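You operate a simulated robot arm through the tools that you are given. There is no shell and no other tool. Be economical: measure what you need, move in short steps, check, and stop when the job is done.

Carry out the task below with a simulated two-armed robot. There is one attempt and no reset: what you move stays moved.

JOB
Take the dark grey rag from the left end of the table and lay it out flat on the wooden bench top.

It is judged by the outcome, as a careful person would: the job done as asked, and still so three seconds after it is handed in. It fails if anything else is knocked over, pushed out of place, dropped, spilled or broken.

ROBOT AND FRAMES
Two 7-joint arms with two-finger parallel grippers on one trunk, on a base that drives. Base frame: it is fixed to the floor where the robot stands at the start and does not move with it; the origin is under the middle of the robot, x ahead of it, y to its left, z up; the surface under the hand at the start is at about z = 0.88. Lengths are in m, angles in degrees, forces in N, time in s.
The left shoulder is at the start at [0.07, 0.134, 1.126], the right one opposite. With the tool pointing down near the work surface each hand reaches from about 0.18 to 0.64 m from the robot's upright axis, wherever it stands, measured 20 degrees to its own side. Places, roughly: dark grey rag [0.5, 0.2, 0.9]; wooden bench top [2.1, -1.7, 0.9]. Payload 1.57 kg a hand.
Tool frame (each hand has its own): the origin (TCP) lies between the finger pads and is the grasp point; the fingertips stand 0.03 m ahead of it; z points along the fingers, y is the line along which they close. The gripper opens to 0.08 m. The fingers are 0.017 m wide and 0.012 m thick; the gripper's body (0.04 by 0.082 m) begins 0.08 m behind the TCP.
Orientation is that of the tool frame in the base frame, as a unit quaternion [x, y, z, w]. With the fingers straight down and closing along the base's y, the tool's x points along the base's -x, its y along +y and its z along -z.

CONTROLS
- The arms move only by the tool step_arm. It takes "left_deltas", "right_deltas" or both (then of equal length, played together; a hand with none holds still); each is a list of rows, each a list of 6 numbers: the shift along the tool's x, y, z in m, then the turn, a rotation vector about the tool's x, y, z in degrees. In form: [[tx, ty, tz, ax, ay, az], ...]. A call has 1 to 8 rows; each row is the pose to reach, as a shift and turn from the pose commanded when the call began, along the tool's axes at that moment. "left_claw" and "right_claw" are, for a hand that has rows, the opening in per cent of the stroke, from 0 (shut) to 100 (fully open), set as the call begins (left out, the last holds). Each row takes 0.2 s and may step no farther than 0.05 m and 8.6 degrees from the row before; otherwise, or with a gripper value out of range, the whole call is refused. A pose out of reach is approached as far as the arm can. The call stops where the force on the tool passes 40 N (or 10 N more than at its start, if that is more) or the arm is blocked; 0.2 s more then pass. Each finger travels about 0.153 m/s and halts on what it meets, pressing with about 22 N; the grip force reading is that of the motor and also rises with nothing between the fingers. The clock runs only during rows and for 0.2 s after the last one: add rows that repeat a pose to give the fingers time. The reply holds the time, the measured pose of the TCP, the force on the tool along the base axes, the opening and the grip force, in the units named above and with some noise, with the torque about the TCP (base axes, N m) and any sound that the robot's microphone picked up.
- Cameras (640 x 400 px; columns grow to the right, rows downward): "scene" is now at [0.1255, 0.0333, 1.3446]; the picture's right is [0.42, -0.91, 0.00], its down [-0.61, -0.28, -0.75] and it looks along [0.68, 0.31, -0.67] (base axes); focal length 267 px, centre (320, 200). "left" rides on the left gripper at [0.072, 0.007, -0.122] in its tool frame; the picture's right is [-0.09, 1.00, 0.00], its down [-0.84, -0.08, -0.54] and it looks along [-0.54, -0.05, 0.84] (tool axes); focal length 238 px, centre (320, 200). "right" rides on the right gripper at [0.072, -0.007, -0.122] in its tool frame; the picture's right is [0.09, 1.00, 0.00], its down [-0.84, 0.08, -0.54] and it looks along [-0.54, 0.05, 0.84] (tool axes); focal length 238 px, centre (320, 200). There is no depth. A picture from a camera that has moved, and an enlarged one, comes with that camera's place and axes in the base frame and with its lens.
- capture(camera): a new picture of that camera. No time passes.
- move_column(by): slides the trunk up (or, below 0, down) by that many m; the arms and the scene camera ride with it, the base frame stays. It gives what a move gives, with no picture.
- steer(legs): drives the robot by 1 to 6 legs, each [ahead, left, turn to the left] in m, m and degrees, along the robot's own axes; the way and the turn of a leg run together, so that a leg with both is an arc; at most 1.5 m and 180 degrees a leg. The arms and the cameras ride along, it lands a little off, and it stops where it bumps. It gives what a move gives.
- aim_head(pan, tilt): turns the head with the scene camera to pan (to the left, within 86 degrees either way) and tilt (down, from -29 to 69), counted from straight ahead of the robot. It gives what a move gives.
- enlarge(camera, box): a new picture of the part [left, top, right, bottom] of that camera's present view, enlarged. No time passes.
- job_done(): hands the job in; it is judged then, once.

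Work in short steps. Places have to be worked out from the pictures, the camera data and where the tool is seen: move nearer, look again, correct. Check each grasp and each placing, and mend what went wrong. You have 120 turns and 100 pictures in all, those below and enlarged ones among them. Open the grippers and draw the arms clear of the work before you hand the job in, unless the task says otherwise; then end with one line.

The tools are called as a command line: name --argument value ..., lists and objects as JSON in quotes. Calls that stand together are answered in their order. step_arm: Moves the arms, as the interface text tells. Its arguments: {"type":"object","properties":{"left_deltas":{"type":"array"},"left_claw":{"type":"number"},"right_deltas":{"type":"array"},"right_claw":{"type":"number"}},"required":[]} The other tools are called the same way: move_column (by) slides the trunk up or down; steer (legs) drives the base; aim_head (pan, tilt) turns the head that bears the scene camera; capture (camera) takes a picture; enlarge (camera, box) takes an enlarged picture of a part of a camera's view; job_done () hands the job in.

At the start:

```text
clock: 0.0
left_eef_pos: [0.4031, 0.3583, 1.0975]
left_tcp_rot: [0.0, 1.0, 0.0, 0.0]
left_contact_force: [0.3, -0.1, 0.1]
left_wrist_torque: [0.01, 0.04, -0.01]
left_width: 0.0802
left_gripper_force: 0.0
right_eef_pos: [0.4368, -0.0737, 1.0475]
right_tcp_rot: [0.001, 1.0, 0.001, 0.0]
right_contact_force: [0.4, -0.6, 0.6]
right_wrist_torque: [0.02, -0.01, 0.04]
right_width: 0.08
right_gripper_force: 0.1
trunk travel left (down, up): [-0.7, 0.24]
robot x, y, heading: [0.0013, 0.0007, -0.1]
head pan, tilt: [24.7, 41.8]
```

scene: 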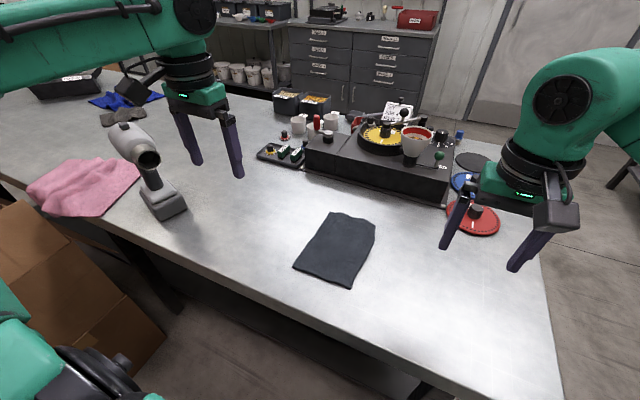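
right: 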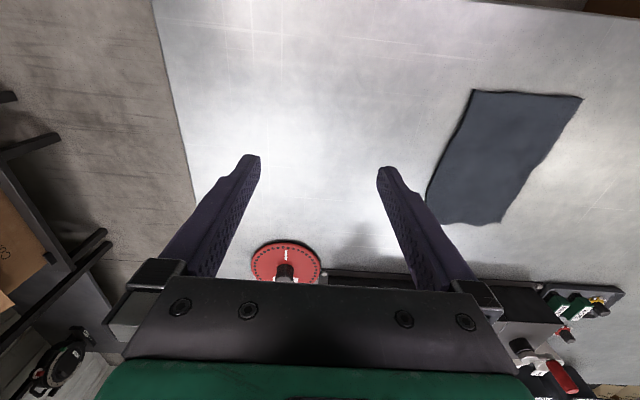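
left: 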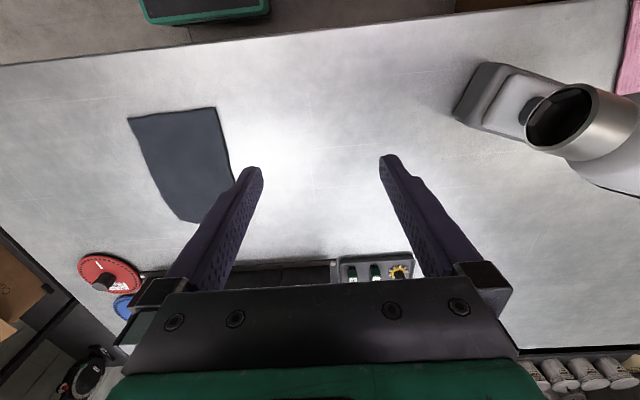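

The rag lies flat at about x 0.39–0.58, y 0.09–0.21. Before touching it I look over to the bench to plan the drive.

aim_head --pan -39 --tilt 20

capture --camera "scene"

aim_head --pan 20 --tilt 60

capture --camera "scene"

```text
clock: 1.3
left_eef_pos: [0.4033, 0.3582, 1.0986]
left_tcp_rot: [0.0, 1.0, 0.0, 0.0]
left_contact_force: [0.5, 0.0, -0.1]
left_wrist_torque: [-0.02, -0.02, 0.0]
left_width: 0.0799
left_gripper_force: 0.0
right_eef_pos: [0.437, -0.0743, 1.0474]
right_tcp_rot: [-0.001, 1.0, 0.0, 0.001]
right_contact_force: [-0.1, -0.1, 0.6]
right_wrist_torque: [0.03, 0.0, 0.02]
right_width: 0.08
right_gripper_force: 0.1
trunk travel left (down, up): [-0.7, 0.24]
robot x, y, heading: [0.0002, -0.0002, 0.2]
head pan, tilt: [-39.0, 20.0]
```

```text
96 pictures are left
camera scene: at [0.1219, -0.0603, 1.3787], right [-0.63, -0.78, 0.0], down [-0.27, 0.22, -0.94], along [0.73, -0.59, -0.34], focal length 267 px, centre (320, 200)
```

scene: 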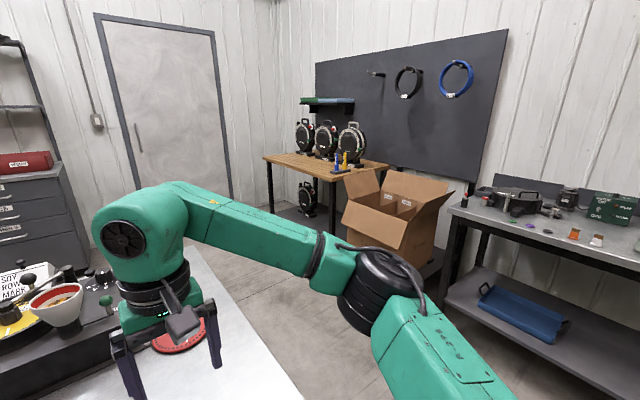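

```text
clock: 2.6
left_eef_pos: [0.402, 0.3588, 1.0979]
left_tcp_rot: [0.0, 1.0, 0.0, 0.0]
left_contact_force: [0.2, -0.2, -0.1]
left_wrist_torque: [0.03, 0.0, -0.02]
left_width: 0.08
left_gripper_force: 0.0
right_eef_pos: [0.4376, -0.0738, 1.0473]
right_tcp_rot: [0.001, 1.0, 0.0, 0.001]
right_contact_force: [0.3, 0.7, 0.2]
right_wrist_torque: [-0.02, 0.01, -0.01]
right_width: 0.0801
right_gripper_force: 0.0
trunk travel left (down, up): [-0.7, 0.24]
robot x, y, heading: [-0.0014, 0.0013, -0.1]
head pan, tilt: [20.0, 60.0]
```

```text
95 pictures are left
camera scene: at [0.1121, 0.021, 1.3206], right [0.34, -0.94, 0.0], down [-0.81, -0.3, -0.5], along [0.47, 0.17, -0.87], focal length 267 px, centre (320, 200)
```

scene: 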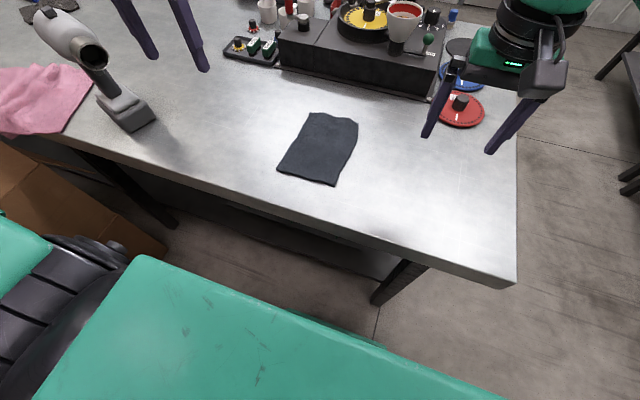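

The rag's near edge is at x≈0.385, from y 0.09 to 0.21. I plan to pinch both near corners with the fingers closing along x and the hands leaning outward; first I turn the wrists, keeping the hands apart.

step_arm --left_deltas '[[0, 0, 0, 0, 0, 8], [0, 0, 0, 0, 0, 16], [0, 0, 0, 0, 0, 24], [0, 0, 0, 0, 0, 32], [0, 0, 0, 0, 0, 40], [0, 0, 0, 0, 0, 48], [0, 0, 0, 0, 0, 56], [0, 0, 0, 0, 0, 64]]' --right_deltas '[[0, 0, 0, 0, 0, -8], [0, 0, 0, 0, 0, -16], [0, 0, 0, 0, 0, -24], [0, 0, 0, 0, 0, -32], [0, 0, 0, 0, 0, -40], [0, 0, 0, 0, 0, -48], [0, 0, 0, 0, 0, -56], [0, 0, 0, 0, 0, -64]]'

step_arm --left_deltas '[[0, 0, 0, 0, 0, 8], [0, 0, 0, 0, 0, 16], [0, 0, 0, 0, 0, 24], [0, 0, 0, 0, 0, 26]]' --right_deltas '[[0, 0, 0, 0, 0, -8], [0, 0, 0, 0, 0, -16], [0, 0, 0, 0, 0, -24], [0, 0, 0, 0, 0, -26]]'

step_arm --left_deltas '[[0, 0, 0, 0, -8, 0], [0, 0, 0, 0, -16, 0], [0, 0, 0, 0, -20, 0]]' --right_deltas '[[0, 0, 0, 0, -8, 0], [0, 0, 0, 0, -16, 0], [0, 0, 0, 0, -20, 0]]'

capture --camera "scene"

```text
clock: 4.4
left_eef_pos: [0.4027, 0.3605, 1.099]
left_tcp_rot: [0.531, 0.847, -0.001, 0.0]
left_contact_force: [0.4, 0.3, -0.7]
left_wrist_torque: [0.0, -0.02, 0.01]
left_width: 0.0799
left_gripper_force: 0.1
right_eef_pos: [0.3538, -0.0512, 1.0353]
right_tcp_rot: [-0.525, 0.851, -0.002, 0.001]
right_contact_force: [-0.2, 0.6, -1.0]
right_wrist_torque: [-0.02, -0.03, 0.0]
right_width: 0.08
right_gripper_force: 0.1
right hand out of reach, approached as far as the arm can: row 6, 7, 8
trunk travel left (down, up): [-0.7, 0.24]
robot x, y, heading: [-0.003, -0.0006, 0.0]
head pan, tilt: [20.0, 60.0]
```

```text
clock: 5.4
left_eef_pos: [0.4, 0.3571, 1.0997]
left_tcp_rot: [0.708, 0.706, 0.001, 0.001]
left_contact_force: [-0.8, 0.1, 0.1]
left_wrist_torque: [0.05, -0.03, 0.01]
left_width: 0.0798
left_gripper_force: 0.1
right_eef_pos: [0.2375, -0.0575, 1.0739]
right_tcp_rot: [-0.694, 0.72, -0.005, 0.005]
right_contact_force: [-0.3, -0.5, 0.2]
right_wrist_torque: [0.04, -0.05, 0.02]
right_width: 0.08
right_gripper_force: 0.1
right hand out of reach, approached as far as the arm can: row 1, 2, 3, 4
trunk travel left (down, up): [-0.7, 0.24]
robot x, y, heading: [-0.001, 0.0008, -0.0]
head pan, tilt: [20.0, 60.0]
```

```text
clock: 6.2
left_eef_pos: [0.4029, 0.3595, 1.0979]
left_tcp_rot: [0.696, 0.696, -0.124, 0.123]
left_contact_force: [0.4, -0.6, -0.6]
left_wrist_torque: [0.0, 0.04, -0.02]
left_width: 0.0803
left_gripper_force: 0.1
right_eef_pos: [0.2242, -0.0484, 1.0766]
right_tcp_rot: [-0.695, 0.698, 0.123, 0.123]
right_contact_force: [-0.8, 0.0, 0.8]
right_wrist_torque: [-0.01, -0.04, -0.02]
right_width: 0.08
right_gripper_force: 0.0
right hand out of reach, approached as far as the arm can: row 1, 2, 3
trunk travel left (down, up): [-0.7, 0.24]
robot x, y, heading: [-0.0018, 0.0019, 0.1]
head pan, tilt: [20.0, 60.0]
```

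```text
94 pictures are left
camera scene: at [0.1126, 0.021, 1.3205], right [0.34, -0.94, 0.0], down [-0.81, -0.3, -0.5], along [0.47, 0.17, -0.87], focal length 267 px, centre (320, 200)
```

scene: 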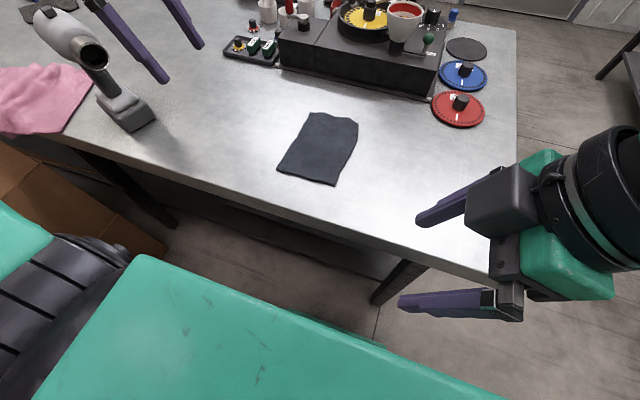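

The right wrist runs out of range at 90°; about 45° was reachable. I bring it back to 45° with the same outward lean, closing across the corner's bisector.

step_arm --right_deltas '[[0, 0, 0, 2.57, 0, 7.05], [0, 0, 0, 5.13, 0, 14.1], [0, 0, 0, 7.7, 0, 21.15], [0, 0, 0, 10.27, 0, 28.2], [0, 0, 0, 12.83, 0, 35.25], [0, 0, 0, 15.4, 0, 42.3], [0, 0, 0, 15.4, 0, 42.3]]'

```text
clock: 7.8
left_eef_pos: [0.4018, 0.3595, 1.0986]
left_tcp_rot: [0.696, 0.696, -0.123, 0.124]
left_contact_force: [0.0, -0.4, 0.1]
left_wrist_torque: [0.0, 0.0, -0.02]
left_width: 0.0801
left_gripper_force: 0.0
right_eef_pos: [0.2256, -0.0466, 1.0762]
right_tcp_rot: [-0.376, 0.91, 0.066, 0.161]
right_contact_force: [1.0, 0.3, -0.1]
right_wrist_torque: [0.04, 0.01, -0.01]
right_width: 0.0799
right_gripper_force: 0.2
trunk travel left (down, up): [-0.7, 0.24]
robot x, y, heading: [0.0039, -0.0012, 0.1]
head pan, tilt: [20.0, 60.0]
```

Right is at 45° now. I turn the left to the mirror pose and bring it to hover over the near-left corner with jaws at 30%.

step_arm --left_deltas '[[-0.0189, -0.0023, 0.0243, -2.57, 0, -7.05], [-0.0378, -0.0047, 0.0487, -5.13, 0, -14.1], [-0.0567, -0.007, 0.073, -7.7, 0, -21.15], [-0.0756, -0.0093, 0.0974, -10.27, 0, -28.2], [-0.0945, -0.0117, 0.1217, -12.83, 0, -35.25], [-0.1134, -0.014, 0.1461, -15.4, 0, -42.3]]' --left_claw 30

step_arm --right_deltas '[[-0.03, -0.003, 0.0245], [-0.06, -0.006, 0.049]]' --right_claw 30

capture --camera "scene"

```text
clock: 9.2
left_eef_pos: [0.3859, 0.2018, 1.0007]
left_tcp_rot: [0.377, 0.91, -0.066, 0.161]
left_contact_force: [-0.6, 0.1, 0.2]
left_wrist_torque: [0.01, -0.01, 0.04]
left_width: 0.0238
left_gripper_force: 0.1
right_eef_pos: [0.2245, -0.0479, 1.075]
right_tcp_rot: [-0.377, 0.91, 0.067, 0.161]
right_contact_force: [0.7, 0.6, -0.2]
right_wrist_torque: [0.03, 0.0, 0.0]
right_width: 0.0803
right_gripper_force: 0.0
trunk travel left (down, up): [-0.7, 0.24]
robot x, y, heading: [0.0006, -0.0004, -0.0]
head pan, tilt: [20.0, 60.0]
```

```text
refused: a row must be a list of 6 entries
```

```text
93 pictures are left
camera scene: at [0.112, 0.0198, 1.3206], right [0.34, -0.94, 0.0], down [-0.81, -0.3, -0.5], along [0.47, 0.17, -0.87], focal length 267 px, centre (320, 200)
```

scene: 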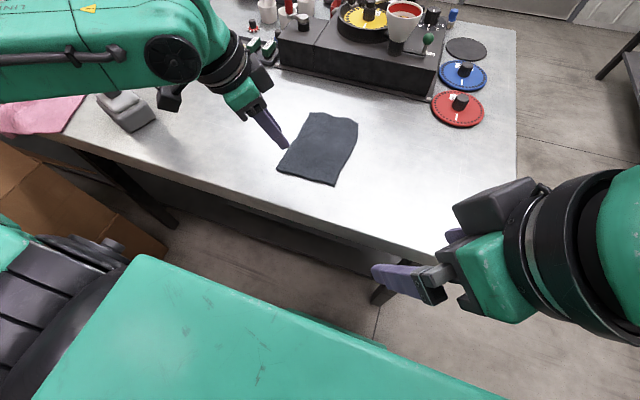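

Left hovers well over its corner. Now the right hand toward its corner.

step_arm --right_deltas '[[-0.03, -0.003, 0.0245, 0, 0, 0], [-0.06, -0.006, 0.049, 0, 0, 0], [-0.09, -0.009, 0.0735, 0, 0, 0], [-0.12, -0.013, 0.098, 0, 0, 0], [-0.15, -0.016, 0.122, 0, 0, 0], [-0.182, -0.019, 0.147, 0, 0, 0]]' --right_claw 30

capture --camera "scene"

aim_head --pan 50 --tilt 40

capture --camera "scene"

```text
clock: 10.6
left_eef_pos: [0.387, 0.2049, 0.9983]
left_tcp_rot: [0.377, 0.91, -0.068, 0.16]
left_contact_force: [-0.5, 0.6, -0.7]
left_wrist_torque: [0.02, -0.01, 0.0]
left_width: 0.0242
left_gripper_force: 0.0
right_eef_pos: [0.3975, 0.0979, 1.0008]
right_tcp_rot: [-0.377, 0.91, 0.064, 0.16]
right_contact_force: [-0.4, -0.2, 0.9]
right_wrist_torque: [0.01, 0.01, -0.03]
right_width: 0.0238
right_gripper_force: 0.1
trunk travel left (down, up): [-0.7, 0.24]
robot x, y, heading: [-0.002, 0.0003, 0.3]
head pan, tilt: [20.0, 60.0]
```

```text
92 pictures are left
camera scene: at [0.113, 0.0226, 1.3204], right [0.34, -0.94, 0.0], down [-0.81, -0.3, -0.5], along [0.47, 0.17, -0.87], focal length 267 px, centre (320, 200)
```

scene: 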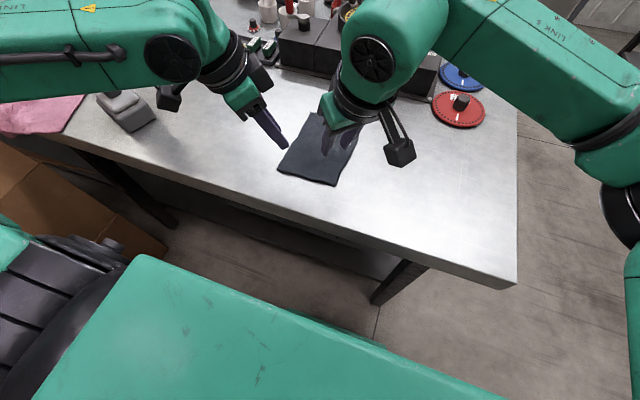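

```text
clock: 11.6
left_eef_pos: [0.3863, 0.2035, 0.9997]
left_tcp_rot: [0.377, 0.91, -0.066, 0.16]
left_contact_force: [0.0, 0.0, -0.2]
left_wrist_torque: [-0.03, -0.01, 0.0]
left_width: 0.0239
left_gripper_force: 0.1
right_eef_pos: [0.3958, 0.0959, 1.0023]
right_tcp_rot: [-0.378, 0.909, 0.067, 0.161]
right_contact_force: [-0.2, 1.0, 1.2]
right_wrist_torque: [0.02, -0.02, -0.02]
right_width: 0.0241
right_gripper_force: 0.1
trunk travel left (down, up): [-0.7, 0.24]
robot x, y, heading: [-0.0005, 0.0013, 0.2]
head pan, tilt: [50.0, 40.0]
```

```text
91 pictures are left
camera scene: at [0.1041, 0.0633, 1.3473], right [0.77, -0.64, 0.0], down [-0.41, -0.49, -0.77], along [0.49, 0.59, -0.64], focal length 267 px, centre (320, 200)
```

scene: 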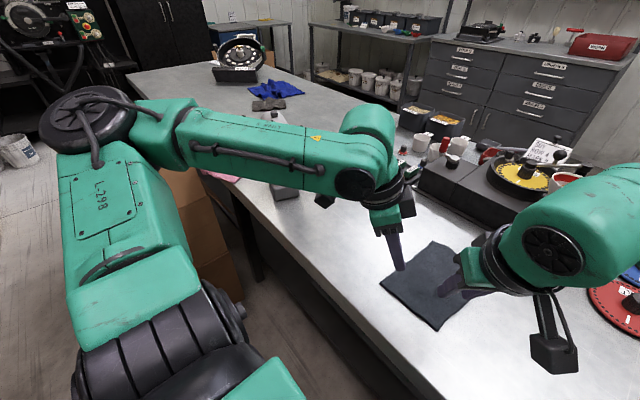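

Both hands hover over the corners, with the drill well clear of the left forearm. I lower both to just above the table and look through the wrist cameras.

step_arm --left_deltas '[[0.014, 0, 0.038, 0, 0, 0], [0.0274, 0, 0.0752, 0, 0, 0]]' --right_deltas '[[0.014, 0, 0.038, 0, 0, 0], [0.0274, 0, 0.0752, 0, 0, 0]]'

capture --camera "left"

capture --camera "right"

aim_head --pan 20 --tilt 60

enlarge --camera "scene" --box '[220, 60, 420, 200]'

```text
clock: 12.2
left_eef_pos: [0.3888, 0.2007, 0.9211]
left_tcp_rot: [0.376, 0.911, -0.065, 0.159]
left_contact_force: [0.1, 0.2, 0.0]
left_wrist_torque: [0.07, 0.03, 0.02]
left_width: 0.0239
left_gripper_force: 0.0
right_eef_pos: [0.3971, 0.0927, 0.9192]
right_tcp_rot: [-0.375, 0.91, 0.068, 0.162]
right_contact_force: [-0.3, 0.5, 1.1]
right_wrist_torque: [0.03, 0.0, 0.02]
right_width: 0.0239
right_gripper_force: 0.1
trunk travel left (down, up): [-0.7, 0.24]
robot x, y, heading: [0.0, -0.0014, 0.1]
head pan, tilt: [50.0, 40.0]
```

```text
90 pictures are left
camera left: at [0.3164, 0.2832, 1.0102], right [0.77, 0.64, 0.03], down [0.37, -0.48, 0.79], along [0.53, -0.6, -0.61], focal length 238 px, centre (320, 200)
```

left: 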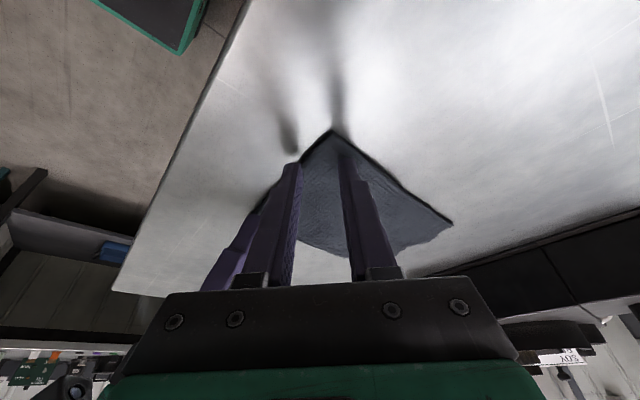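

```text
89 pictures are left
camera right: at [0.3248, 0.0098, 1.0099], right [-0.76, 0.64, -0.03], down [0.37, 0.48, 0.8], along [0.53, 0.6, -0.6], focal length 238 px, centre (320, 200)
```

right: 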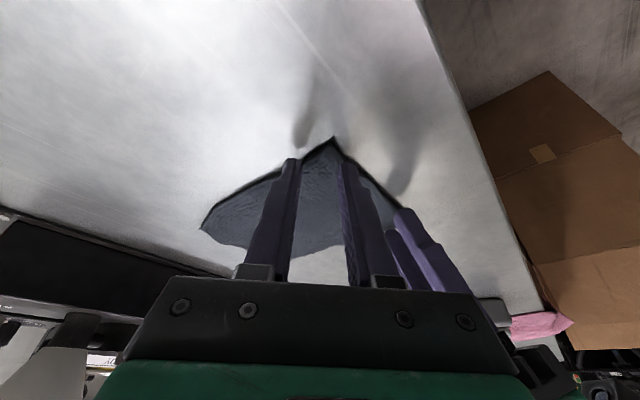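

```text
clock: 13.1
left_eef_pos: [0.3875, 0.204, 0.9216]
left_tcp_rot: [0.377, 0.91, -0.066, 0.16]
left_contact_force: [0.0, -0.7, -1.0]
left_wrist_torque: [-0.01, -0.02, 0.05]
left_width: 0.0242
left_gripper_force: 0.0
right_eef_pos: [0.396, 0.0969, 0.9198]
right_tcp_rot: [-0.377, 0.91, 0.066, 0.159]
right_contact_force: [-0.9, 0.1, -0.1]
right_wrist_torque: [0.01, -0.02, 0.03]
right_width: 0.0238
right_gripper_force: 0.0
trunk travel left (down, up): [-0.7, 0.24]
robot x, y, heading: [0.0021, 0.0005, 0.1]
head pan, tilt: [20.0, 60.0]
```

```text
2.86 times, centred on (320, 130) of scene
camera zoom: at [0.112, 0.0212, 1.3206], right [0.34, -0.94, 0.0], down [-0.81, -0.3, -0.5], along [0.47, 0.17, -0.87], focal length 762 px, centre (320, 400)
```

zoom: 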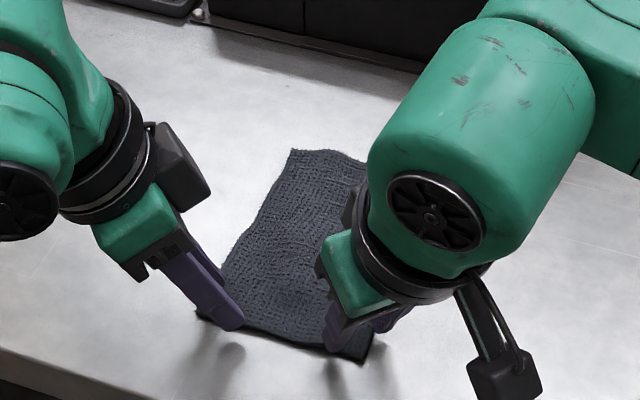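

The corners sit between the finger pairs. I lower in small increments, feeling for the table.

step_arm --left_deltas '[[0.001, 0, 0.005, 0, 0, 0], [0.002, 0, 0.011, 0, 0, 0]]' --right_deltas '[[0.001, 0, 0.005, 0, 0, 0], [0.002, 0, 0.0095, 0, 0, 0]]'

step_arm --left_deltas '[[0.0007, 0, 0.002, 0, 0, 0], [0.0007, 0, 0.002, 0, 0, 0]]' --right_deltas '[[0.0007, 0, 0.002, 0, 0, 0], [0.0007, 0, 0.002, 0, 0, 0]]'

```text
clock: 13.7
left_eef_pos: [0.3877, 0.2003, 0.912]
left_tcp_rot: [0.378, 0.909, -0.065, 0.165]
left_contact_force: [-6.8, -0.3, 28.9]
left_wrist_torque: [0.33, -0.24, 0.07]
left_width: 0.02
left_gripper_force: 0.1
right_eef_pos: [0.3947, 0.0957, 0.9131]
right_tcp_rot: [-0.377, 0.909, 0.067, 0.163]
right_contact_force: [0.5, 0.3, 6.5]
right_wrist_torque: [0.09, 0.04, 0.03]
right_width: 0.0237
right_gripper_force: 0.0
trunk travel left (down, up): [-0.7, 0.24]
robot x, y, heading: [0.0001, -0.001, -0.0]
head pan, tilt: [20.0, 60.0]
```

```text
clock: 14.5
left_eef_pos: [0.3888, 0.199, 0.9115]
left_tcp_rot: [0.38, 0.907, -0.065, 0.169]
left_contact_force: [-1.9, -2.9, 20.9]
left_wrist_torque: [0.13, -0.22, 0.01]
left_width: 0.0218
left_gripper_force: 0.1
right_eef_pos: [0.3931, 0.0966, 0.9123]
right_tcp_rot: [-0.377, 0.909, 0.069, 0.166]
right_contact_force: [-1.2, -1.9, 13.8]
right_wrist_torque: [0.09, 0.11, 0.03]
right_width: 0.023
right_gripper_force: 0.0
trunk travel left (down, up): [-0.7, 0.24]
robot x, y, heading: [-0.0012, -0.0005, -0.2]
head pan, tilt: [20.0, 60.0]
stopped in row 2 (left hand): the force on the tool passed its limit at 41 N (the readings are from after the stop); the commanded pose is now the measured one
```

Both fingertip pairs are pressing on the cloth (about 20 N and 14 N). I close both grippers in place.

step_arm --left_deltas '[[0, 0, 0, 0, 0, 0], [0, 0, 0, 0, 0, 0], [0, 0, 0, 0, 0, 0]]' --right_deltas '[[0, 0, 0, 0, 0, 0], [0, 0, 0, 0, 0, 0], [0, 0, 0, 0, 0, 0]]' --left_claw 0 --right_claw 0

enlarge --camera "scene" --box '[220, 60, 420, 200]'

capture --camera "left"

capture --camera "right"

```text
clock: 15.3
left_eef_pos: [0.3894, 0.2003, 0.9119]
left_tcp_rot: [0.378, 0.908, -0.062, 0.168]
left_contact_force: [7.0, -1.3, 33.4]
left_wrist_torque: [0.05, -0.45, -0.05]
left_width: 0.0032
left_gripper_force: 22.0
right_eef_pos: [0.3925, 0.0978, 0.9139]
right_tcp_rot: [-0.376, 0.909, 0.067, 0.166]
right_contact_force: [1.5, 6.3, 22.6]
right_wrist_torque: [0.24, -0.05, -0.04]
right_width: 0.0002
right_gripper_force: 21.5
trunk travel left (down, up): [-0.7, 0.24]
robot x, y, heading: [0.0006, -0.0043, -0.1]
head pan, tilt: [20.0, 60.0]
```

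```text
2.86 times, centred on (320, 130) of scene
camera zoom: at [0.1065, 0.0194, 1.3215], right [0.34, -0.94, 0.0], down [-0.81, -0.3, -0.5], along [0.47, 0.17, -0.86], focal length 762 px, centre (320, 400)
```

zoom: 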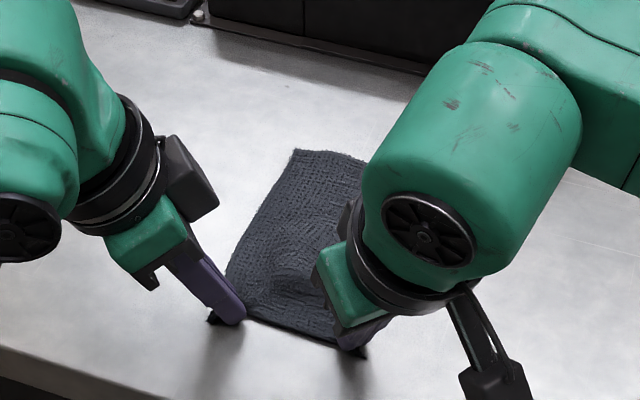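

```text
86 pictures are left
camera left: at [0.3152, 0.2822, 1.0007], right [0.77, 0.64, 0.04], down [0.36, -0.48, 0.8], along [0.54, -0.6, -0.6], focal length 238 px, centre (320, 200)
```

left: 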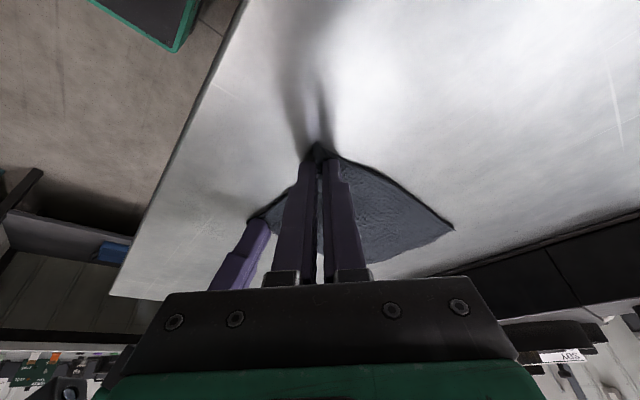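

```text
85 pictures are left
camera right: at [0.3199, 0.0136, 1.0024], right [-0.77, 0.64, -0.03], down [0.36, 0.47, 0.8], along [0.53, 0.6, -0.6], focal length 238 px, centre (320, 200)
```

right: 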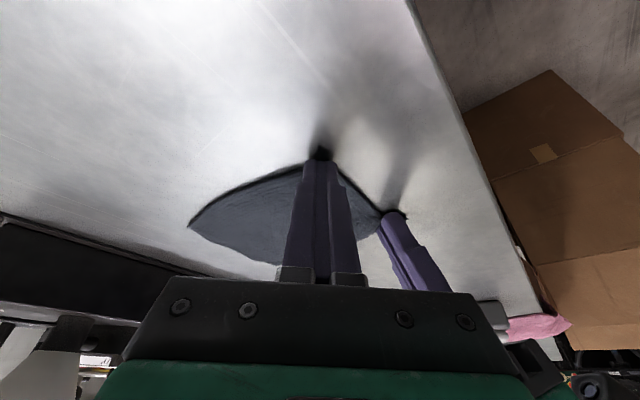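

Both corners look gathered (left opening 3 mm; right nearly 0, uncertain). I lift 4 cm to test.

step_arm --left_deltas '[[-0.0068, 0, -0.0188, 0, 0, 0], [-0.0137, 0, -0.0376, 0, 0, 0]]' --right_deltas '[[-0.0068, 0, -0.0188, 0, 0, 0], [-0.0137, 0, -0.0376, 0, 0, 0]]'

enlarge --camera "scene" --box '[220, 60, 420, 200]'

capture --camera "right"

```text
clock: 15.9
left_eef_pos: [0.3874, 0.2026, 0.9474]
left_tcp_rot: [0.378, 0.909, -0.066, 0.162]
left_contact_force: [0.3, -0.6, 0.1]
left_wrist_torque: [0.0, 0.0, 0.02]
left_width: 0.0029
left_gripper_force: 22.3
right_eef_pos: [0.3949, 0.0984, 0.9484]
right_tcp_rot: [-0.376, 0.91, 0.065, 0.161]
right_contact_force: [-0.7, -0.1, -0.8]
right_wrist_torque: [0.01, 0.01, -0.03]
right_width: 0.0
right_gripper_force: 21.4
trunk travel left (down, up): [-0.7, 0.24]
robot x, y, heading: [0.0006, 0.0003, 0.1]
head pan, tilt: [20.0, 60.0]
```

```text
2.86 times, centred on (320, 130) of scene
camera zoom: at [0.1096, 0.021, 1.3204], right [0.34, -0.94, 0.0], down [-0.81, -0.3, -0.5], along [0.47, 0.17, -0.87], focal length 762 px, centre (320, 400)
```

zoom: 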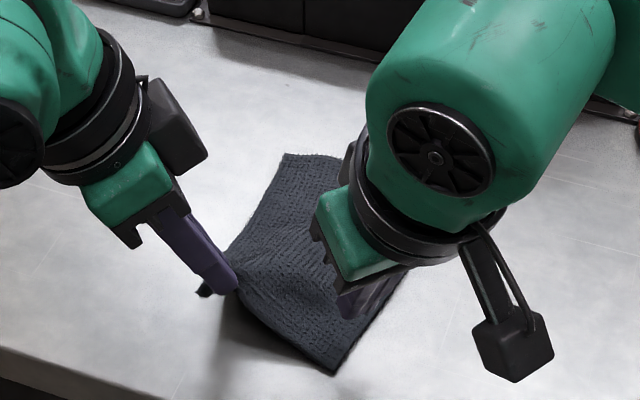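

```text
83 pictures are left
camera right: at [0.3215, 0.0147, 1.0393], right [-0.76, 0.64, -0.03], down [0.37, 0.48, 0.8], along [0.53, 0.6, -0.6], focal length 238 px, centre (320, 200)
```

right: 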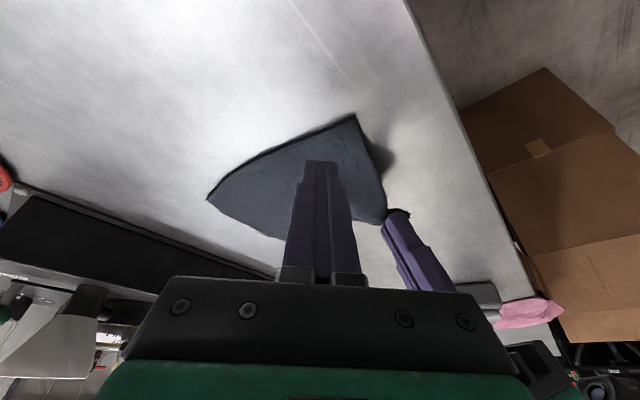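

The left holds; the right slipped. I lower the left back so the cloth lies again, open the right, and look.

step_arm --left_deltas '[[0.006, 0, 0.0165, 0, 0, 0], [0.012, 0, 0.033, 0, 0, 0]]' --right_deltas '[[0, 0, 0, 0, 0, 0], [0, 0, 0, 0, 0, 0]]' --right_claw 38

capture --camera "right"

enlarge --camera "scene" --box '[220, 60, 420, 200]'

```text
clock: 16.5
left_eef_pos: [0.3934, 0.2006, 0.9147]
left_tcp_rot: [0.377, 0.909, -0.066, 0.164]
left_contact_force: [-0.7, 0.6, 3.4]
left_wrist_torque: [0.05, -0.03, 0.01]
left_width: 0.0031
left_gripper_force: 22.2
right_eef_pos: [0.3954, 0.0987, 0.9497]
right_tcp_rot: [-0.377, 0.91, 0.067, 0.162]
right_contact_force: [0.3, 0.3, -0.5]
right_wrist_torque: [0.02, -0.02, 0.0]
right_width: 0.0305
right_gripper_force: 0.0
trunk travel left (down, up): [-0.7, 0.24]
robot x, y, heading: [0.0018, 0.0039, -0.2]
head pan, tilt: [20.0, 60.0]
```

```text
82 pictures are left
camera right: at [0.3231, 0.0151, 1.0395], right [-0.77, 0.64, -0.03], down [0.37, 0.48, 0.8], along [0.53, 0.6, -0.6], focal length 238 px, centre (320, 200)
```

right: 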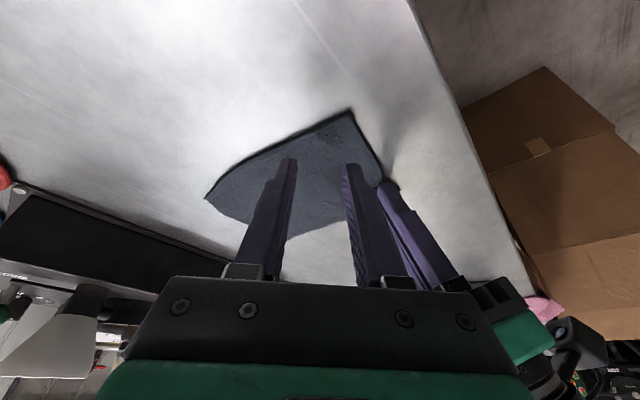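

```text
2.86 times, centred on (320, 130) of scene
camera zoom: at [0.1115, 0.0212, 1.3207], right [0.34, -0.94, 0.0], down [-0.81, -0.3, -0.5], along [0.47, 0.17, -0.87], focal length 762 px, centre (320, 400)
```

zoom: 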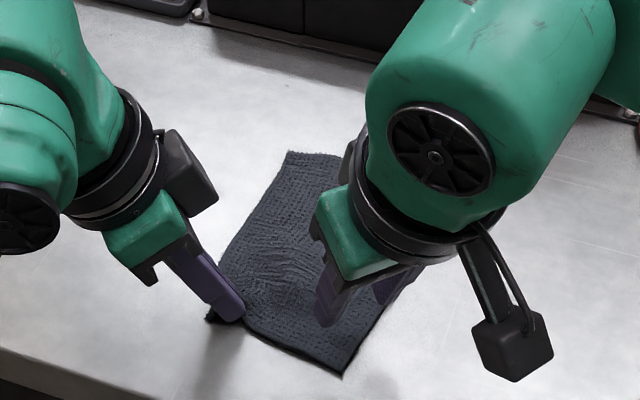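

The free corner has shifted to about (0.372, 0.10). I move the right hand over it and down to contact.

step_arm --right_deltas '[[0.0, 0.0156, 0.0, 0, 0, 0], [0.008, 0.0156, 0.016, 0, 0, 0], [0.0155, 0.0156, 0.03, 0, 0, 0]]'

capture --camera "right"

```text
clock: 17.3
left_eef_pos: [0.3923, 0.1983, 0.9145]
left_tcp_rot: [0.378, 0.909, -0.065, 0.165]
left_contact_force: [0.2, 0.0, 1.9]
left_wrist_torque: [0.03, -0.02, 0.0]
left_width: 0.0032
left_gripper_force: 22.5
right_eef_pos: [0.3832, 0.1071, 0.9141]
right_tcp_rot: [-0.376, 0.91, 0.068, 0.163]
right_contact_force: [-0.3, 1.1, 0.5]
right_wrist_torque: [-0.01, 0.03, -0.05]
right_width: 0.0304
right_gripper_force: 0.1
trunk travel left (down, up): [-0.7, 0.24]
robot x, y, heading: [0.0013, 0.0034, 0.1]
head pan, tilt: [20.0, 60.0]
```

```text
80 pictures are left
camera right: at [0.3093, 0.0221, 1.0053], right [-0.76, 0.64, -0.03], down [0.37, 0.48, 0.8], along [0.53, 0.6, -0.6], focal length 238 px, centre (320, 200)
```

right: 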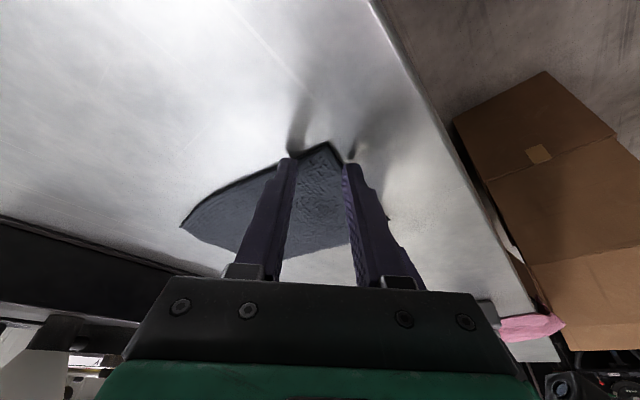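

The corner is centred between the fingers; I go 6 mm further in and press down to feel about 25 N, then close.

step_arm --right_deltas '[[-0.0056, 0, 0.002, 0, 0, 0], [-0.0046, 0, 0.005, 0, 0, 0], [-0.0039, 0, 0.0067, 0, 0, 0]]'

step_arm --right_deltas '[[0, 0, 0, 0, 0, 0], [0, 0, 0, 0, 0, 0], [0, 0, 0, 0, 0, 0]]' --right_claw 0

capture --camera "right"

```text
clock: 18.1
left_eef_pos: [0.3918, 0.2012, 0.9151]
left_tcp_rot: [0.378, 0.909, -0.066, 0.164]
left_contact_force: [0.6, -0.4, 0.7]
left_wrist_torque: [0.03, -0.02, 0.02]
left_width: 0.0032
left_gripper_force: 22.2
right_eef_pos: [0.3873, 0.1093, 0.9127]
right_tcp_rot: [-0.376, 0.909, 0.067, 0.164]
right_contact_force: [-0.3, -1.0, 6.7]
right_wrist_torque: [-0.05, -0.1, 0.02]
right_width: 0.0303
right_gripper_force: 0.0
trunk travel left (down, up): [-0.7, 0.24]
robot x, y, heading: [-0.001, 0.0018, -0.1]
head pan, tilt: [20.0, 60.0]
```

```text
clock: 18.9
left_eef_pos: [0.3916, 0.2002, 0.9134]
left_tcp_rot: [0.378, 0.909, -0.066, 0.165]
left_contact_force: [0.2, -0.2, 1.7]
left_wrist_torque: [-0.01, -0.03, 0.02]
left_width: 0.0032
left_gripper_force: 21.6
right_eef_pos: [0.3857, 0.1104, 0.9118]
right_tcp_rot: [-0.377, 0.909, 0.068, 0.164]
right_contact_force: [2.1, 0.4, 11.8]
right_wrist_torque: [0.05, -0.08, 0.04]
right_width: 0.0036
right_gripper_force: 22.1
trunk travel left (down, up): [-0.7, 0.24]
robot x, y, heading: [-0.0024, -0.001, -0.1]
head pan, tilt: [20.0, 60.0]
```

```text
79 pictures are left
camera right: at [0.3134, 0.0262, 1.0022], right [-0.76, 0.64, -0.03], down [0.37, 0.48, 0.8], along [0.53, 0.6, -0.6], focal length 238 px, centre (320, 200)
```

right: 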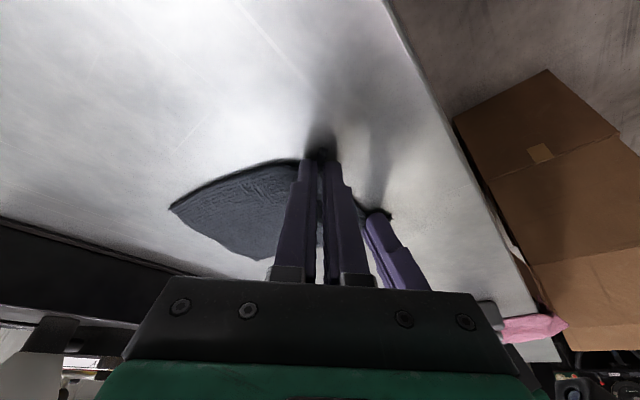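

Right opening is 3.6 mm now, like the left: it holds cloth. I lift both together by 8 cm and check.

step_arm --left_deltas '[[-0.0068, 0, -0.0188, 0, 0, 0], [-0.0137, 0, -0.0376, 0, 0, 0], [-0.0205, 0, -0.0564, 0, 0, 0], [-0.0274, 0, -0.0752, 0, 0, 0]]' --right_deltas '[[-0.0068, 0, -0.0188, 0, 0, 0], [-0.0137, 0, -0.0376, 0, 0, 0], [-0.0205, 0, -0.0564, 0, 0, 0], [-0.0274, 0, -0.0752, 0, 0, 0]]'

capture --camera "scene"

capture --camera "right"

```text
clock: 19.9
left_eef_pos: [0.3896, 0.201, 0.9952]
left_tcp_rot: [0.378, 0.909, -0.066, 0.164]
left_contact_force: [-1.5, -0.7, -0.4]
left_wrist_torque: [-0.01, 0.0, 0.01]
left_width: 0.0027
left_gripper_force: 22.0
right_eef_pos: [0.3865, 0.1105, 0.9913]
right_tcp_rot: [-0.376, 0.91, 0.067, 0.163]
right_contact_force: [-0.3, 0.2, 0.8]
right_wrist_torque: [0.03, 0.02, 0.06]
right_width: 0.0034
right_gripper_force: 22.0
trunk travel left (down, up): [-0.7, 0.24]
robot x, y, heading: [0.0015, 0.0004, -0.0]
head pan, tilt: [20.0, 60.0]
```

```text
78 pictures are left
camera scene: at [0.1113, 0.0209, 1.3206], right [0.34, -0.94, 0.0], down [-0.81, -0.3, -0.5], along [0.47, 0.17, -0.87], focal length 267 px, centre (320, 200)
```

scene: 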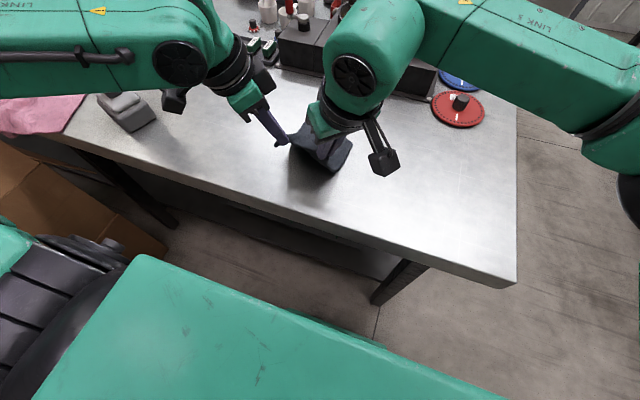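

```text
77 pictures are left
camera right: at [0.3136, 0.026, 1.082], right [-0.77, 0.64, -0.03], down [0.37, 0.48, 0.8], along [0.53, 0.6, -0.6], focal length 238 px, centre (320, 200)
```

right: 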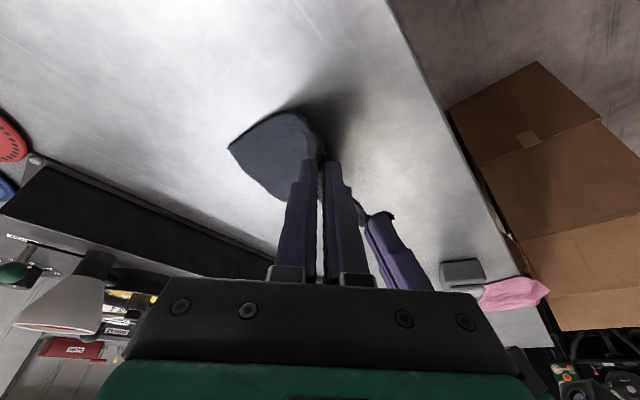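

Both corners hold and the rag hangs free. I raise the trunk 0.22 m for clearance, then look toward the bench and along the right.

move_column --by 0.22

aim_head --pan -50 --tilt 40

capture --camera "scene"

aim_head --pan -86 --tilt 45

capture --camera "scene"

aim_head --pan 5 --tilt 50

capture --camera "scene"

```text
clock: 22.2
left_eef_pos: [0.3898, 0.2009, 1.2146]
left_tcp_rot: [0.378, 0.909, -0.066, 0.164]
left_contact_force: [-0.1, -0.9, -1.5]
left_wrist_torque: [0.01, 0.0, -0.01]
left_width: 0.0031
left_gripper_force: 21.7
right_eef_pos: [0.3873, 0.1093, 1.21]
right_tcp_rot: [-0.377, 0.91, 0.067, 0.162]
right_contact_force: [-0.1, 1.9, -1.4]
right_wrist_torque: [0.05, -0.03, 0.06]
right_width: 0.0036
right_gripper_force: 22.2
trunk travel left (down, up): [-0.92, 0.02]
robot x, y, heading: [-0.0007, -0.0008, 0.0]
head pan, tilt: [20.0, 60.0]
```

```text
clock: 23.7
left_eef_pos: [0.3904, 0.2002, 1.2141]
left_tcp_rot: [0.378, 0.909, -0.065, 0.164]
left_contact_force: [0.2, -0.3, -0.2]
left_wrist_torque: [-0.02, -0.02, 0.02]
left_width: 0.0029
left_gripper_force: 21.6
right_eef_pos: [0.3876, 0.1098, 1.2119]
right_tcp_rot: [-0.377, 0.909, 0.068, 0.162]
right_contact_force: [0.0, 1.0, -0.2]
right_wrist_torque: [0.0, -0.02, 0.05]
right_width: 0.0037
right_gripper_force: 22.0
trunk travel left (down, up): [-0.92, 0.02]
robot x, y, heading: [-0.0024, 0.0006, 0.1]
head pan, tilt: [-50.0, 40.0]
```

```text
76 pictures are left
camera scene: at [0.1042, -0.0667, 1.5673], right [-0.77, -0.64, 0.0], down [-0.41, 0.49, -0.77], along [0.49, -0.59, -0.64], focal length 267 px, centre (320, 200)
```

scene: 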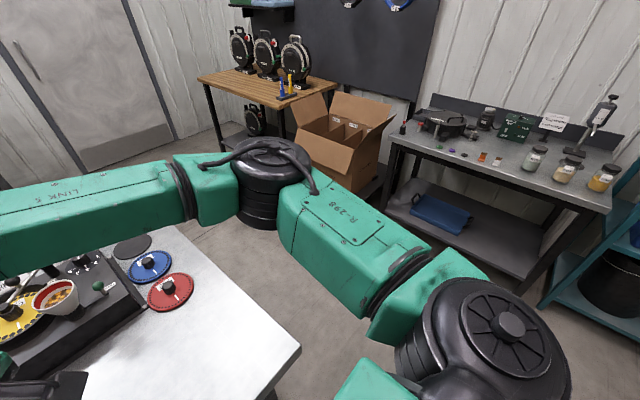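

```text
clock: 24.7
left_eef_pos: [0.3904, 0.2008, 1.2133]
left_tcp_rot: [0.378, 0.909, -0.066, 0.165]
left_contact_force: [0.7, -0.5, -0.4]
left_wrist_torque: [0.01, -0.02, 0.0]
left_width: 0.0028
left_gripper_force: 22.2
right_eef_pos: [0.3873, 0.1094, 1.21]
right_tcp_rot: [-0.377, 0.91, 0.067, 0.162]
right_contact_force: [-0.1, 1.0, 0.0]
right_wrist_torque: [0.03, 0.01, 0.05]
right_width: 0.0033
right_gripper_force: 22.1
trunk travel left (down, up): [-0.92, 0.02]
robot x, y, heading: [0.0031, 0.0019, -0.1]
head pan, tilt: [-85.9, 45.0]
```

```text
75 pictures are left
camera scene: at [0.0553, -0.0828, 1.5601], right [-1.0, -0.07, 0.0], down [-0.05, 0.71, -0.71], along [0.05, -0.71, -0.71], focal length 267 px, centre (320, 200)
```

scene: 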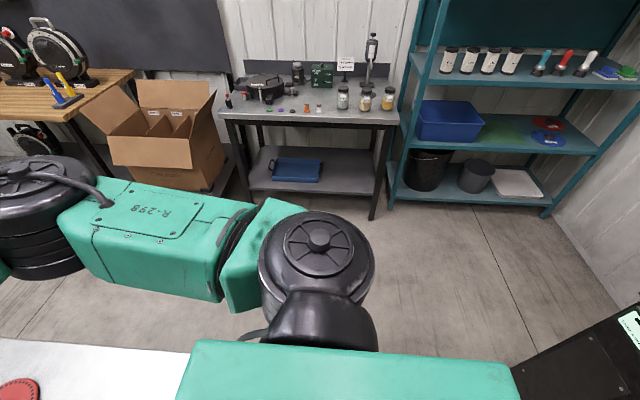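

```text
clock: 26.3
left_eef_pos: [0.3906, 0.2007, 1.2128]
left_tcp_rot: [0.378, 0.909, -0.066, 0.165]
left_contact_force: [-1.0, 0.4, -0.8]
left_wrist_torque: [0.02, 0.0, 0.0]
left_width: 0.0029
left_gripper_force: 22.2
right_eef_pos: [0.387, 0.1104, 1.2117]
right_tcp_rot: [-0.377, 0.909, 0.067, 0.162]
right_contact_force: [-0.4, 1.3, -1.0]
right_wrist_torque: [-0.01, 0.02, 0.03]
right_width: 0.0035
right_gripper_force: 22.5
trunk travel left (down, up): [-0.92, 0.02]
robot x, y, heading: [-0.0009, 0.0015, 0.1]
head pan, tilt: [5.0, 50.0]
```

```text
74 pictures are left
camera scene: at [0.1262, 0.0049, 1.5531], right [0.09, -1.0, 0.0], down [-0.76, -0.07, -0.64], along [0.64, 0.06, -0.77], focal length 267 px, centre (320, 200)
```

scene: 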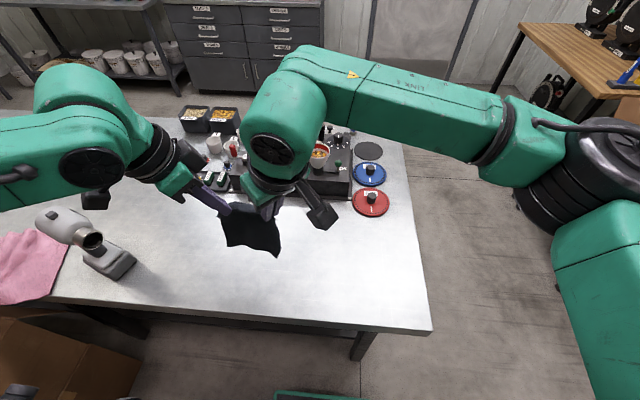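

The rag hangs cleanly. The bench spans x≈1.44–2.45, y≈−1.25…−1.86 with reels along its back, so its front strip near x≈2.05 is free; I strafe right into the corridor first.

steer --legs '[[0, -0.4, 0], [0, -0.35, 0]]'

aim_head --pan -25 --tilt 45

capture --camera "scene"

aim_head --pan 10 --tilt 50

capture --camera "scene"

```text
clock: 30.7
left_eef_pos: [0.3901, -0.549, 1.2135]
left_tcp_rot: [0.378, 0.908, -0.067, 0.165]
left_contact_force: [0.7, 0.2, -0.4]
left_wrist_torque: [-0.04, -0.01, 0.02]
left_width: 0.0028
left_gripper_force: 22.4
right_eef_pos: [0.3867, -0.6409, 1.2104]
right_tcp_rot: [-0.376, 0.91, 0.066, 0.162]
right_contact_force: [-0.2, 0.5, -0.4]
right_wrist_torque: [-0.02, -0.05, 0.01]
right_width: 0.0035
right_gripper_force: 22.4
trunk travel left (down, up): [-0.92, 0.02]
robot x, y, heading: [0.001, -0.7519, -0.1]
head pan, tilt: [5.0, 50.0]
```

```text
clock: 31.7
left_eef_pos: [0.389, -0.5533, 1.2145]
left_tcp_rot: [0.379, 0.908, -0.065, 0.163]
left_contact_force: [0.3, 0.4, -1.0]
left_wrist_torque: [0.01, 0.01, -0.02]
left_width: 0.003
left_gripper_force: 22.7
right_eef_pos: [0.386, -0.6441, 1.2118]
right_tcp_rot: [-0.376, 0.91, 0.068, 0.162]
right_contact_force: [0.3, 2.1, 0.0]
right_wrist_torque: [0.03, 0.0, 0.06]
right_width: 0.0036
right_gripper_force: 21.9
trunk travel left (down, up): [-0.92, 0.02]
robot x, y, heading: [-0.0019, -0.7497, -0.2]
head pan, tilt: [-25.0, 45.0]
```

```text
73 pictures are left
camera scene: at [0.1221, -0.7895, 1.56], right [-0.42, -0.91, 0.0], down [-0.64, 0.3, -0.71], along [0.64, -0.3, -0.71], focal length 267 px, centre (320, 200)
```

scene: 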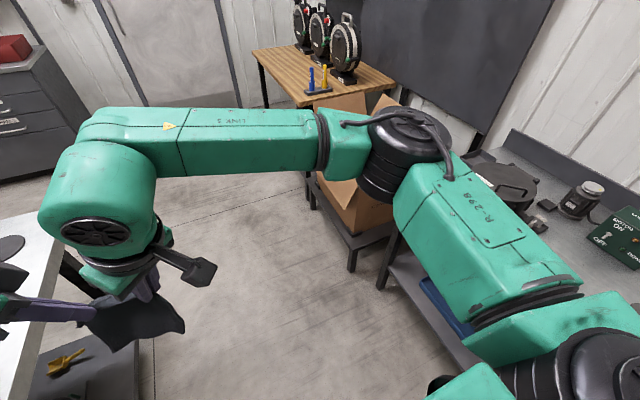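

```text
clock: 32.7
left_eef_pos: [0.3894, -0.552, 1.2149]
left_tcp_rot: [0.378, 0.908, -0.066, 0.165]
left_contact_force: [0.6, 0.4, -0.2]
left_wrist_torque: [0.01, 0.0, 0.02]
left_width: 0.0026
left_gripper_force: 22.2
right_eef_pos: [0.3864, -0.6439, 1.2107]
right_tcp_rot: [-0.376, 0.91, 0.067, 0.161]
right_contact_force: [-0.6, 0.5, -0.4]
right_wrist_torque: [0.0, 0.0, 0.06]
right_width: 0.0033
right_gripper_force: 22.0
trunk travel left (down, up): [-0.92, 0.02]
robot x, y, heading: [-0.0035, -0.7512, 0.0]
head pan, tilt: [10.0, 50.0]
```

```text
72 pictures are left
camera scene: at [0.1244, -0.741, 1.5532], right [0.17, -0.99, 0.0], down [-0.75, -0.13, -0.64], along [0.63, 0.11, -0.77], focal length 267 px, centre (320, 200)
```

scene: 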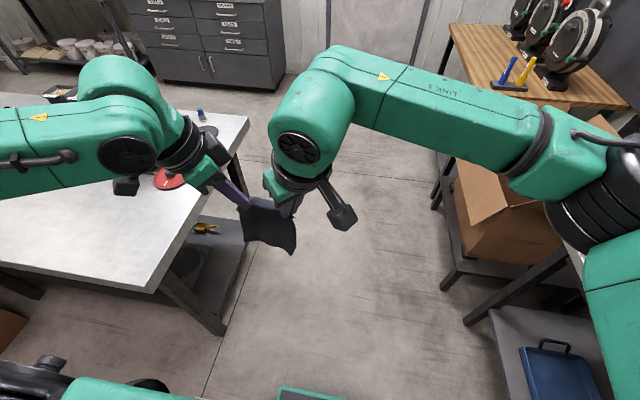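

Corridor is clear. I drive ahead about 1.2 m and look again.

steer --legs '[[1.2, 0, 0]]'

aim_head --pan -50 --tilt 40

capture --camera "scene"

```text
clock: 38.7
left_eef_pos: [1.575, -0.542, 1.2151]
left_tcp_rot: [0.374, 0.911, -0.065, 0.164]
left_contact_force: [0.1, -0.4, 0.1]
left_wrist_torque: [-0.02, -0.02, 0.04]
left_width: 0.0031
left_gripper_force: 22.2
right_eef_pos: [1.5721, -0.6346, 1.2112]
right_tcp_rot: [-0.381, 0.908, 0.067, 0.162]
right_contact_force: [0.6, 0.0, 1.5]
right_wrist_torque: [0.04, 0.0, 0.07]
right_width: 0.0036
right_gripper_force: 22.1
trunk travel left (down, up): [-0.92, 0.02]
robot x, y, heading: [1.1902, -0.7471, 0.7]
head pan, tilt: [10.0, 50.0]
```

```text
clock: 40.0
left_eef_pos: [1.5763, -0.5415, 1.2141]
left_tcp_rot: [0.372, 0.911, -0.064, 0.165]
left_contact_force: [0.4, -0.1, -0.2]
left_wrist_torque: [0.02, 0.0, 0.02]
left_width: 0.003
left_gripper_force: 21.9
right_eef_pos: [1.5733, -0.633, 1.2111]
right_tcp_rot: [-0.382, 0.907, 0.068, 0.162]
right_contact_force: [0.2, -0.1, 0.3]
right_wrist_torque: [0.02, 0.0, 0.02]
right_width: 0.0035
right_gripper_force: 21.3
trunk travel left (down, up): [-0.92, 0.02]
robot x, y, heading: [1.1863, -0.7476, 0.4]
head pan, tilt: [-50.0, 40.0]
```

```text
71 pictures are left
camera scene: at [1.2923, -0.8128, 1.5673], right [-0.76, -0.65, 0.0], down [-0.42, 0.49, -0.77], along [0.5, -0.58, -0.64], focal length 267 px, centre (320, 200)
```

scene: 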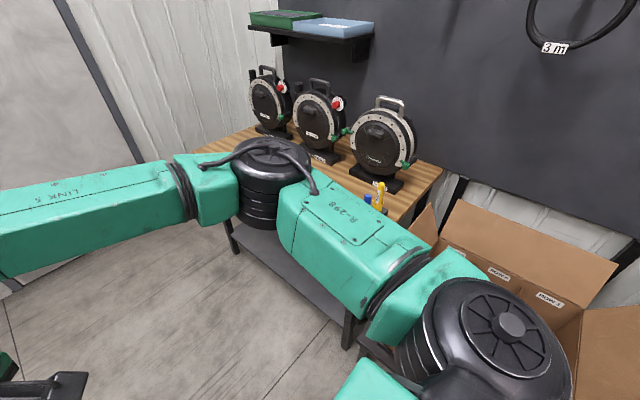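

Reels sit at y≈−1.68 and the screwdriver rack near x≈1.63. I drive on to x≈1.93 and turn right to face the bench, then look.

steer --legs '[[0.74, 0, 0], [0, 0, -90]]'

aim_head --pan 10 --tilt 50

capture --camera "scene"

```text
clock: 47.9
left_eef_pos: [2.1211, -1.1381, 1.215]
left_tcp_rot: [0.913, 0.368, -0.163, 0.069]
left_contact_force: [-1.0, 0.3, -0.1]
left_wrist_torque: [-0.05, -0.01, 0.06]
left_width: 0.0025
left_gripper_force: 22.1
right_eef_pos: [2.0298, -1.1341, 1.2107]
right_tcp_rot: [0.384, 0.906, -0.068, 0.162]
right_contact_force: [-0.2, 0.3, 0.0]
right_wrist_torque: [-0.03, 0.0, 0.04]
right_width: 0.0022
right_gripper_force: 21.8
trunk travel left (down, up): [-0.92, 0.02]
robot x, y, heading: [1.9245, -0.7469, -90.9]
head pan, tilt: [-50.0, 40.0]
```

```text
clock: 49.2
left_eef_pos: [2.1217, -1.1383, 1.2141]
left_tcp_rot: [0.913, 0.367, -0.163, 0.069]
left_contact_force: [0.0, 0.1, 0.4]
left_wrist_torque: [0.01, 0.01, 0.06]
left_width: 0.0027
left_gripper_force: 21.8
right_eef_pos: [2.0303, -1.1334, 1.2114]
right_tcp_rot: [0.384, 0.907, -0.068, 0.161]
right_contact_force: [0.6, -0.6, -0.5]
right_wrist_torque: [0.01, -0.02, 0.04]
right_width: 0.0023
right_gripper_force: 22.1
trunk travel left (down, up): [-0.92, 0.02]
robot x, y, heading: [1.9248, -0.7435, -91.0]
head pan, tilt: [10.0, 50.0]
```

```text
70 pictures are left
camera scene: at [1.9368, -0.8726, 1.5532], right [-0.99, -0.16, 0.0], down [-0.12, 0.76, -0.64], along [0.1, -0.63, -0.77], focal length 267 px, centre (320, 200)
```

scene: 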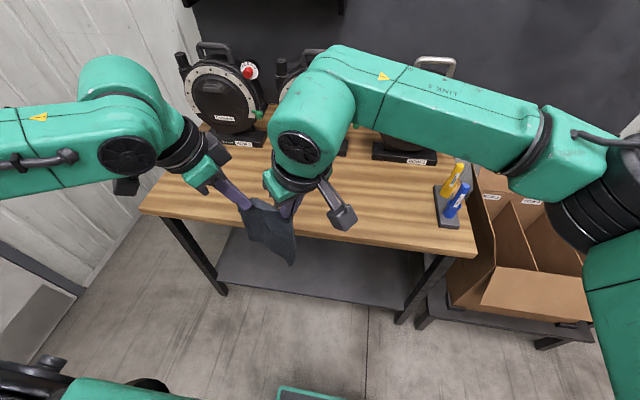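

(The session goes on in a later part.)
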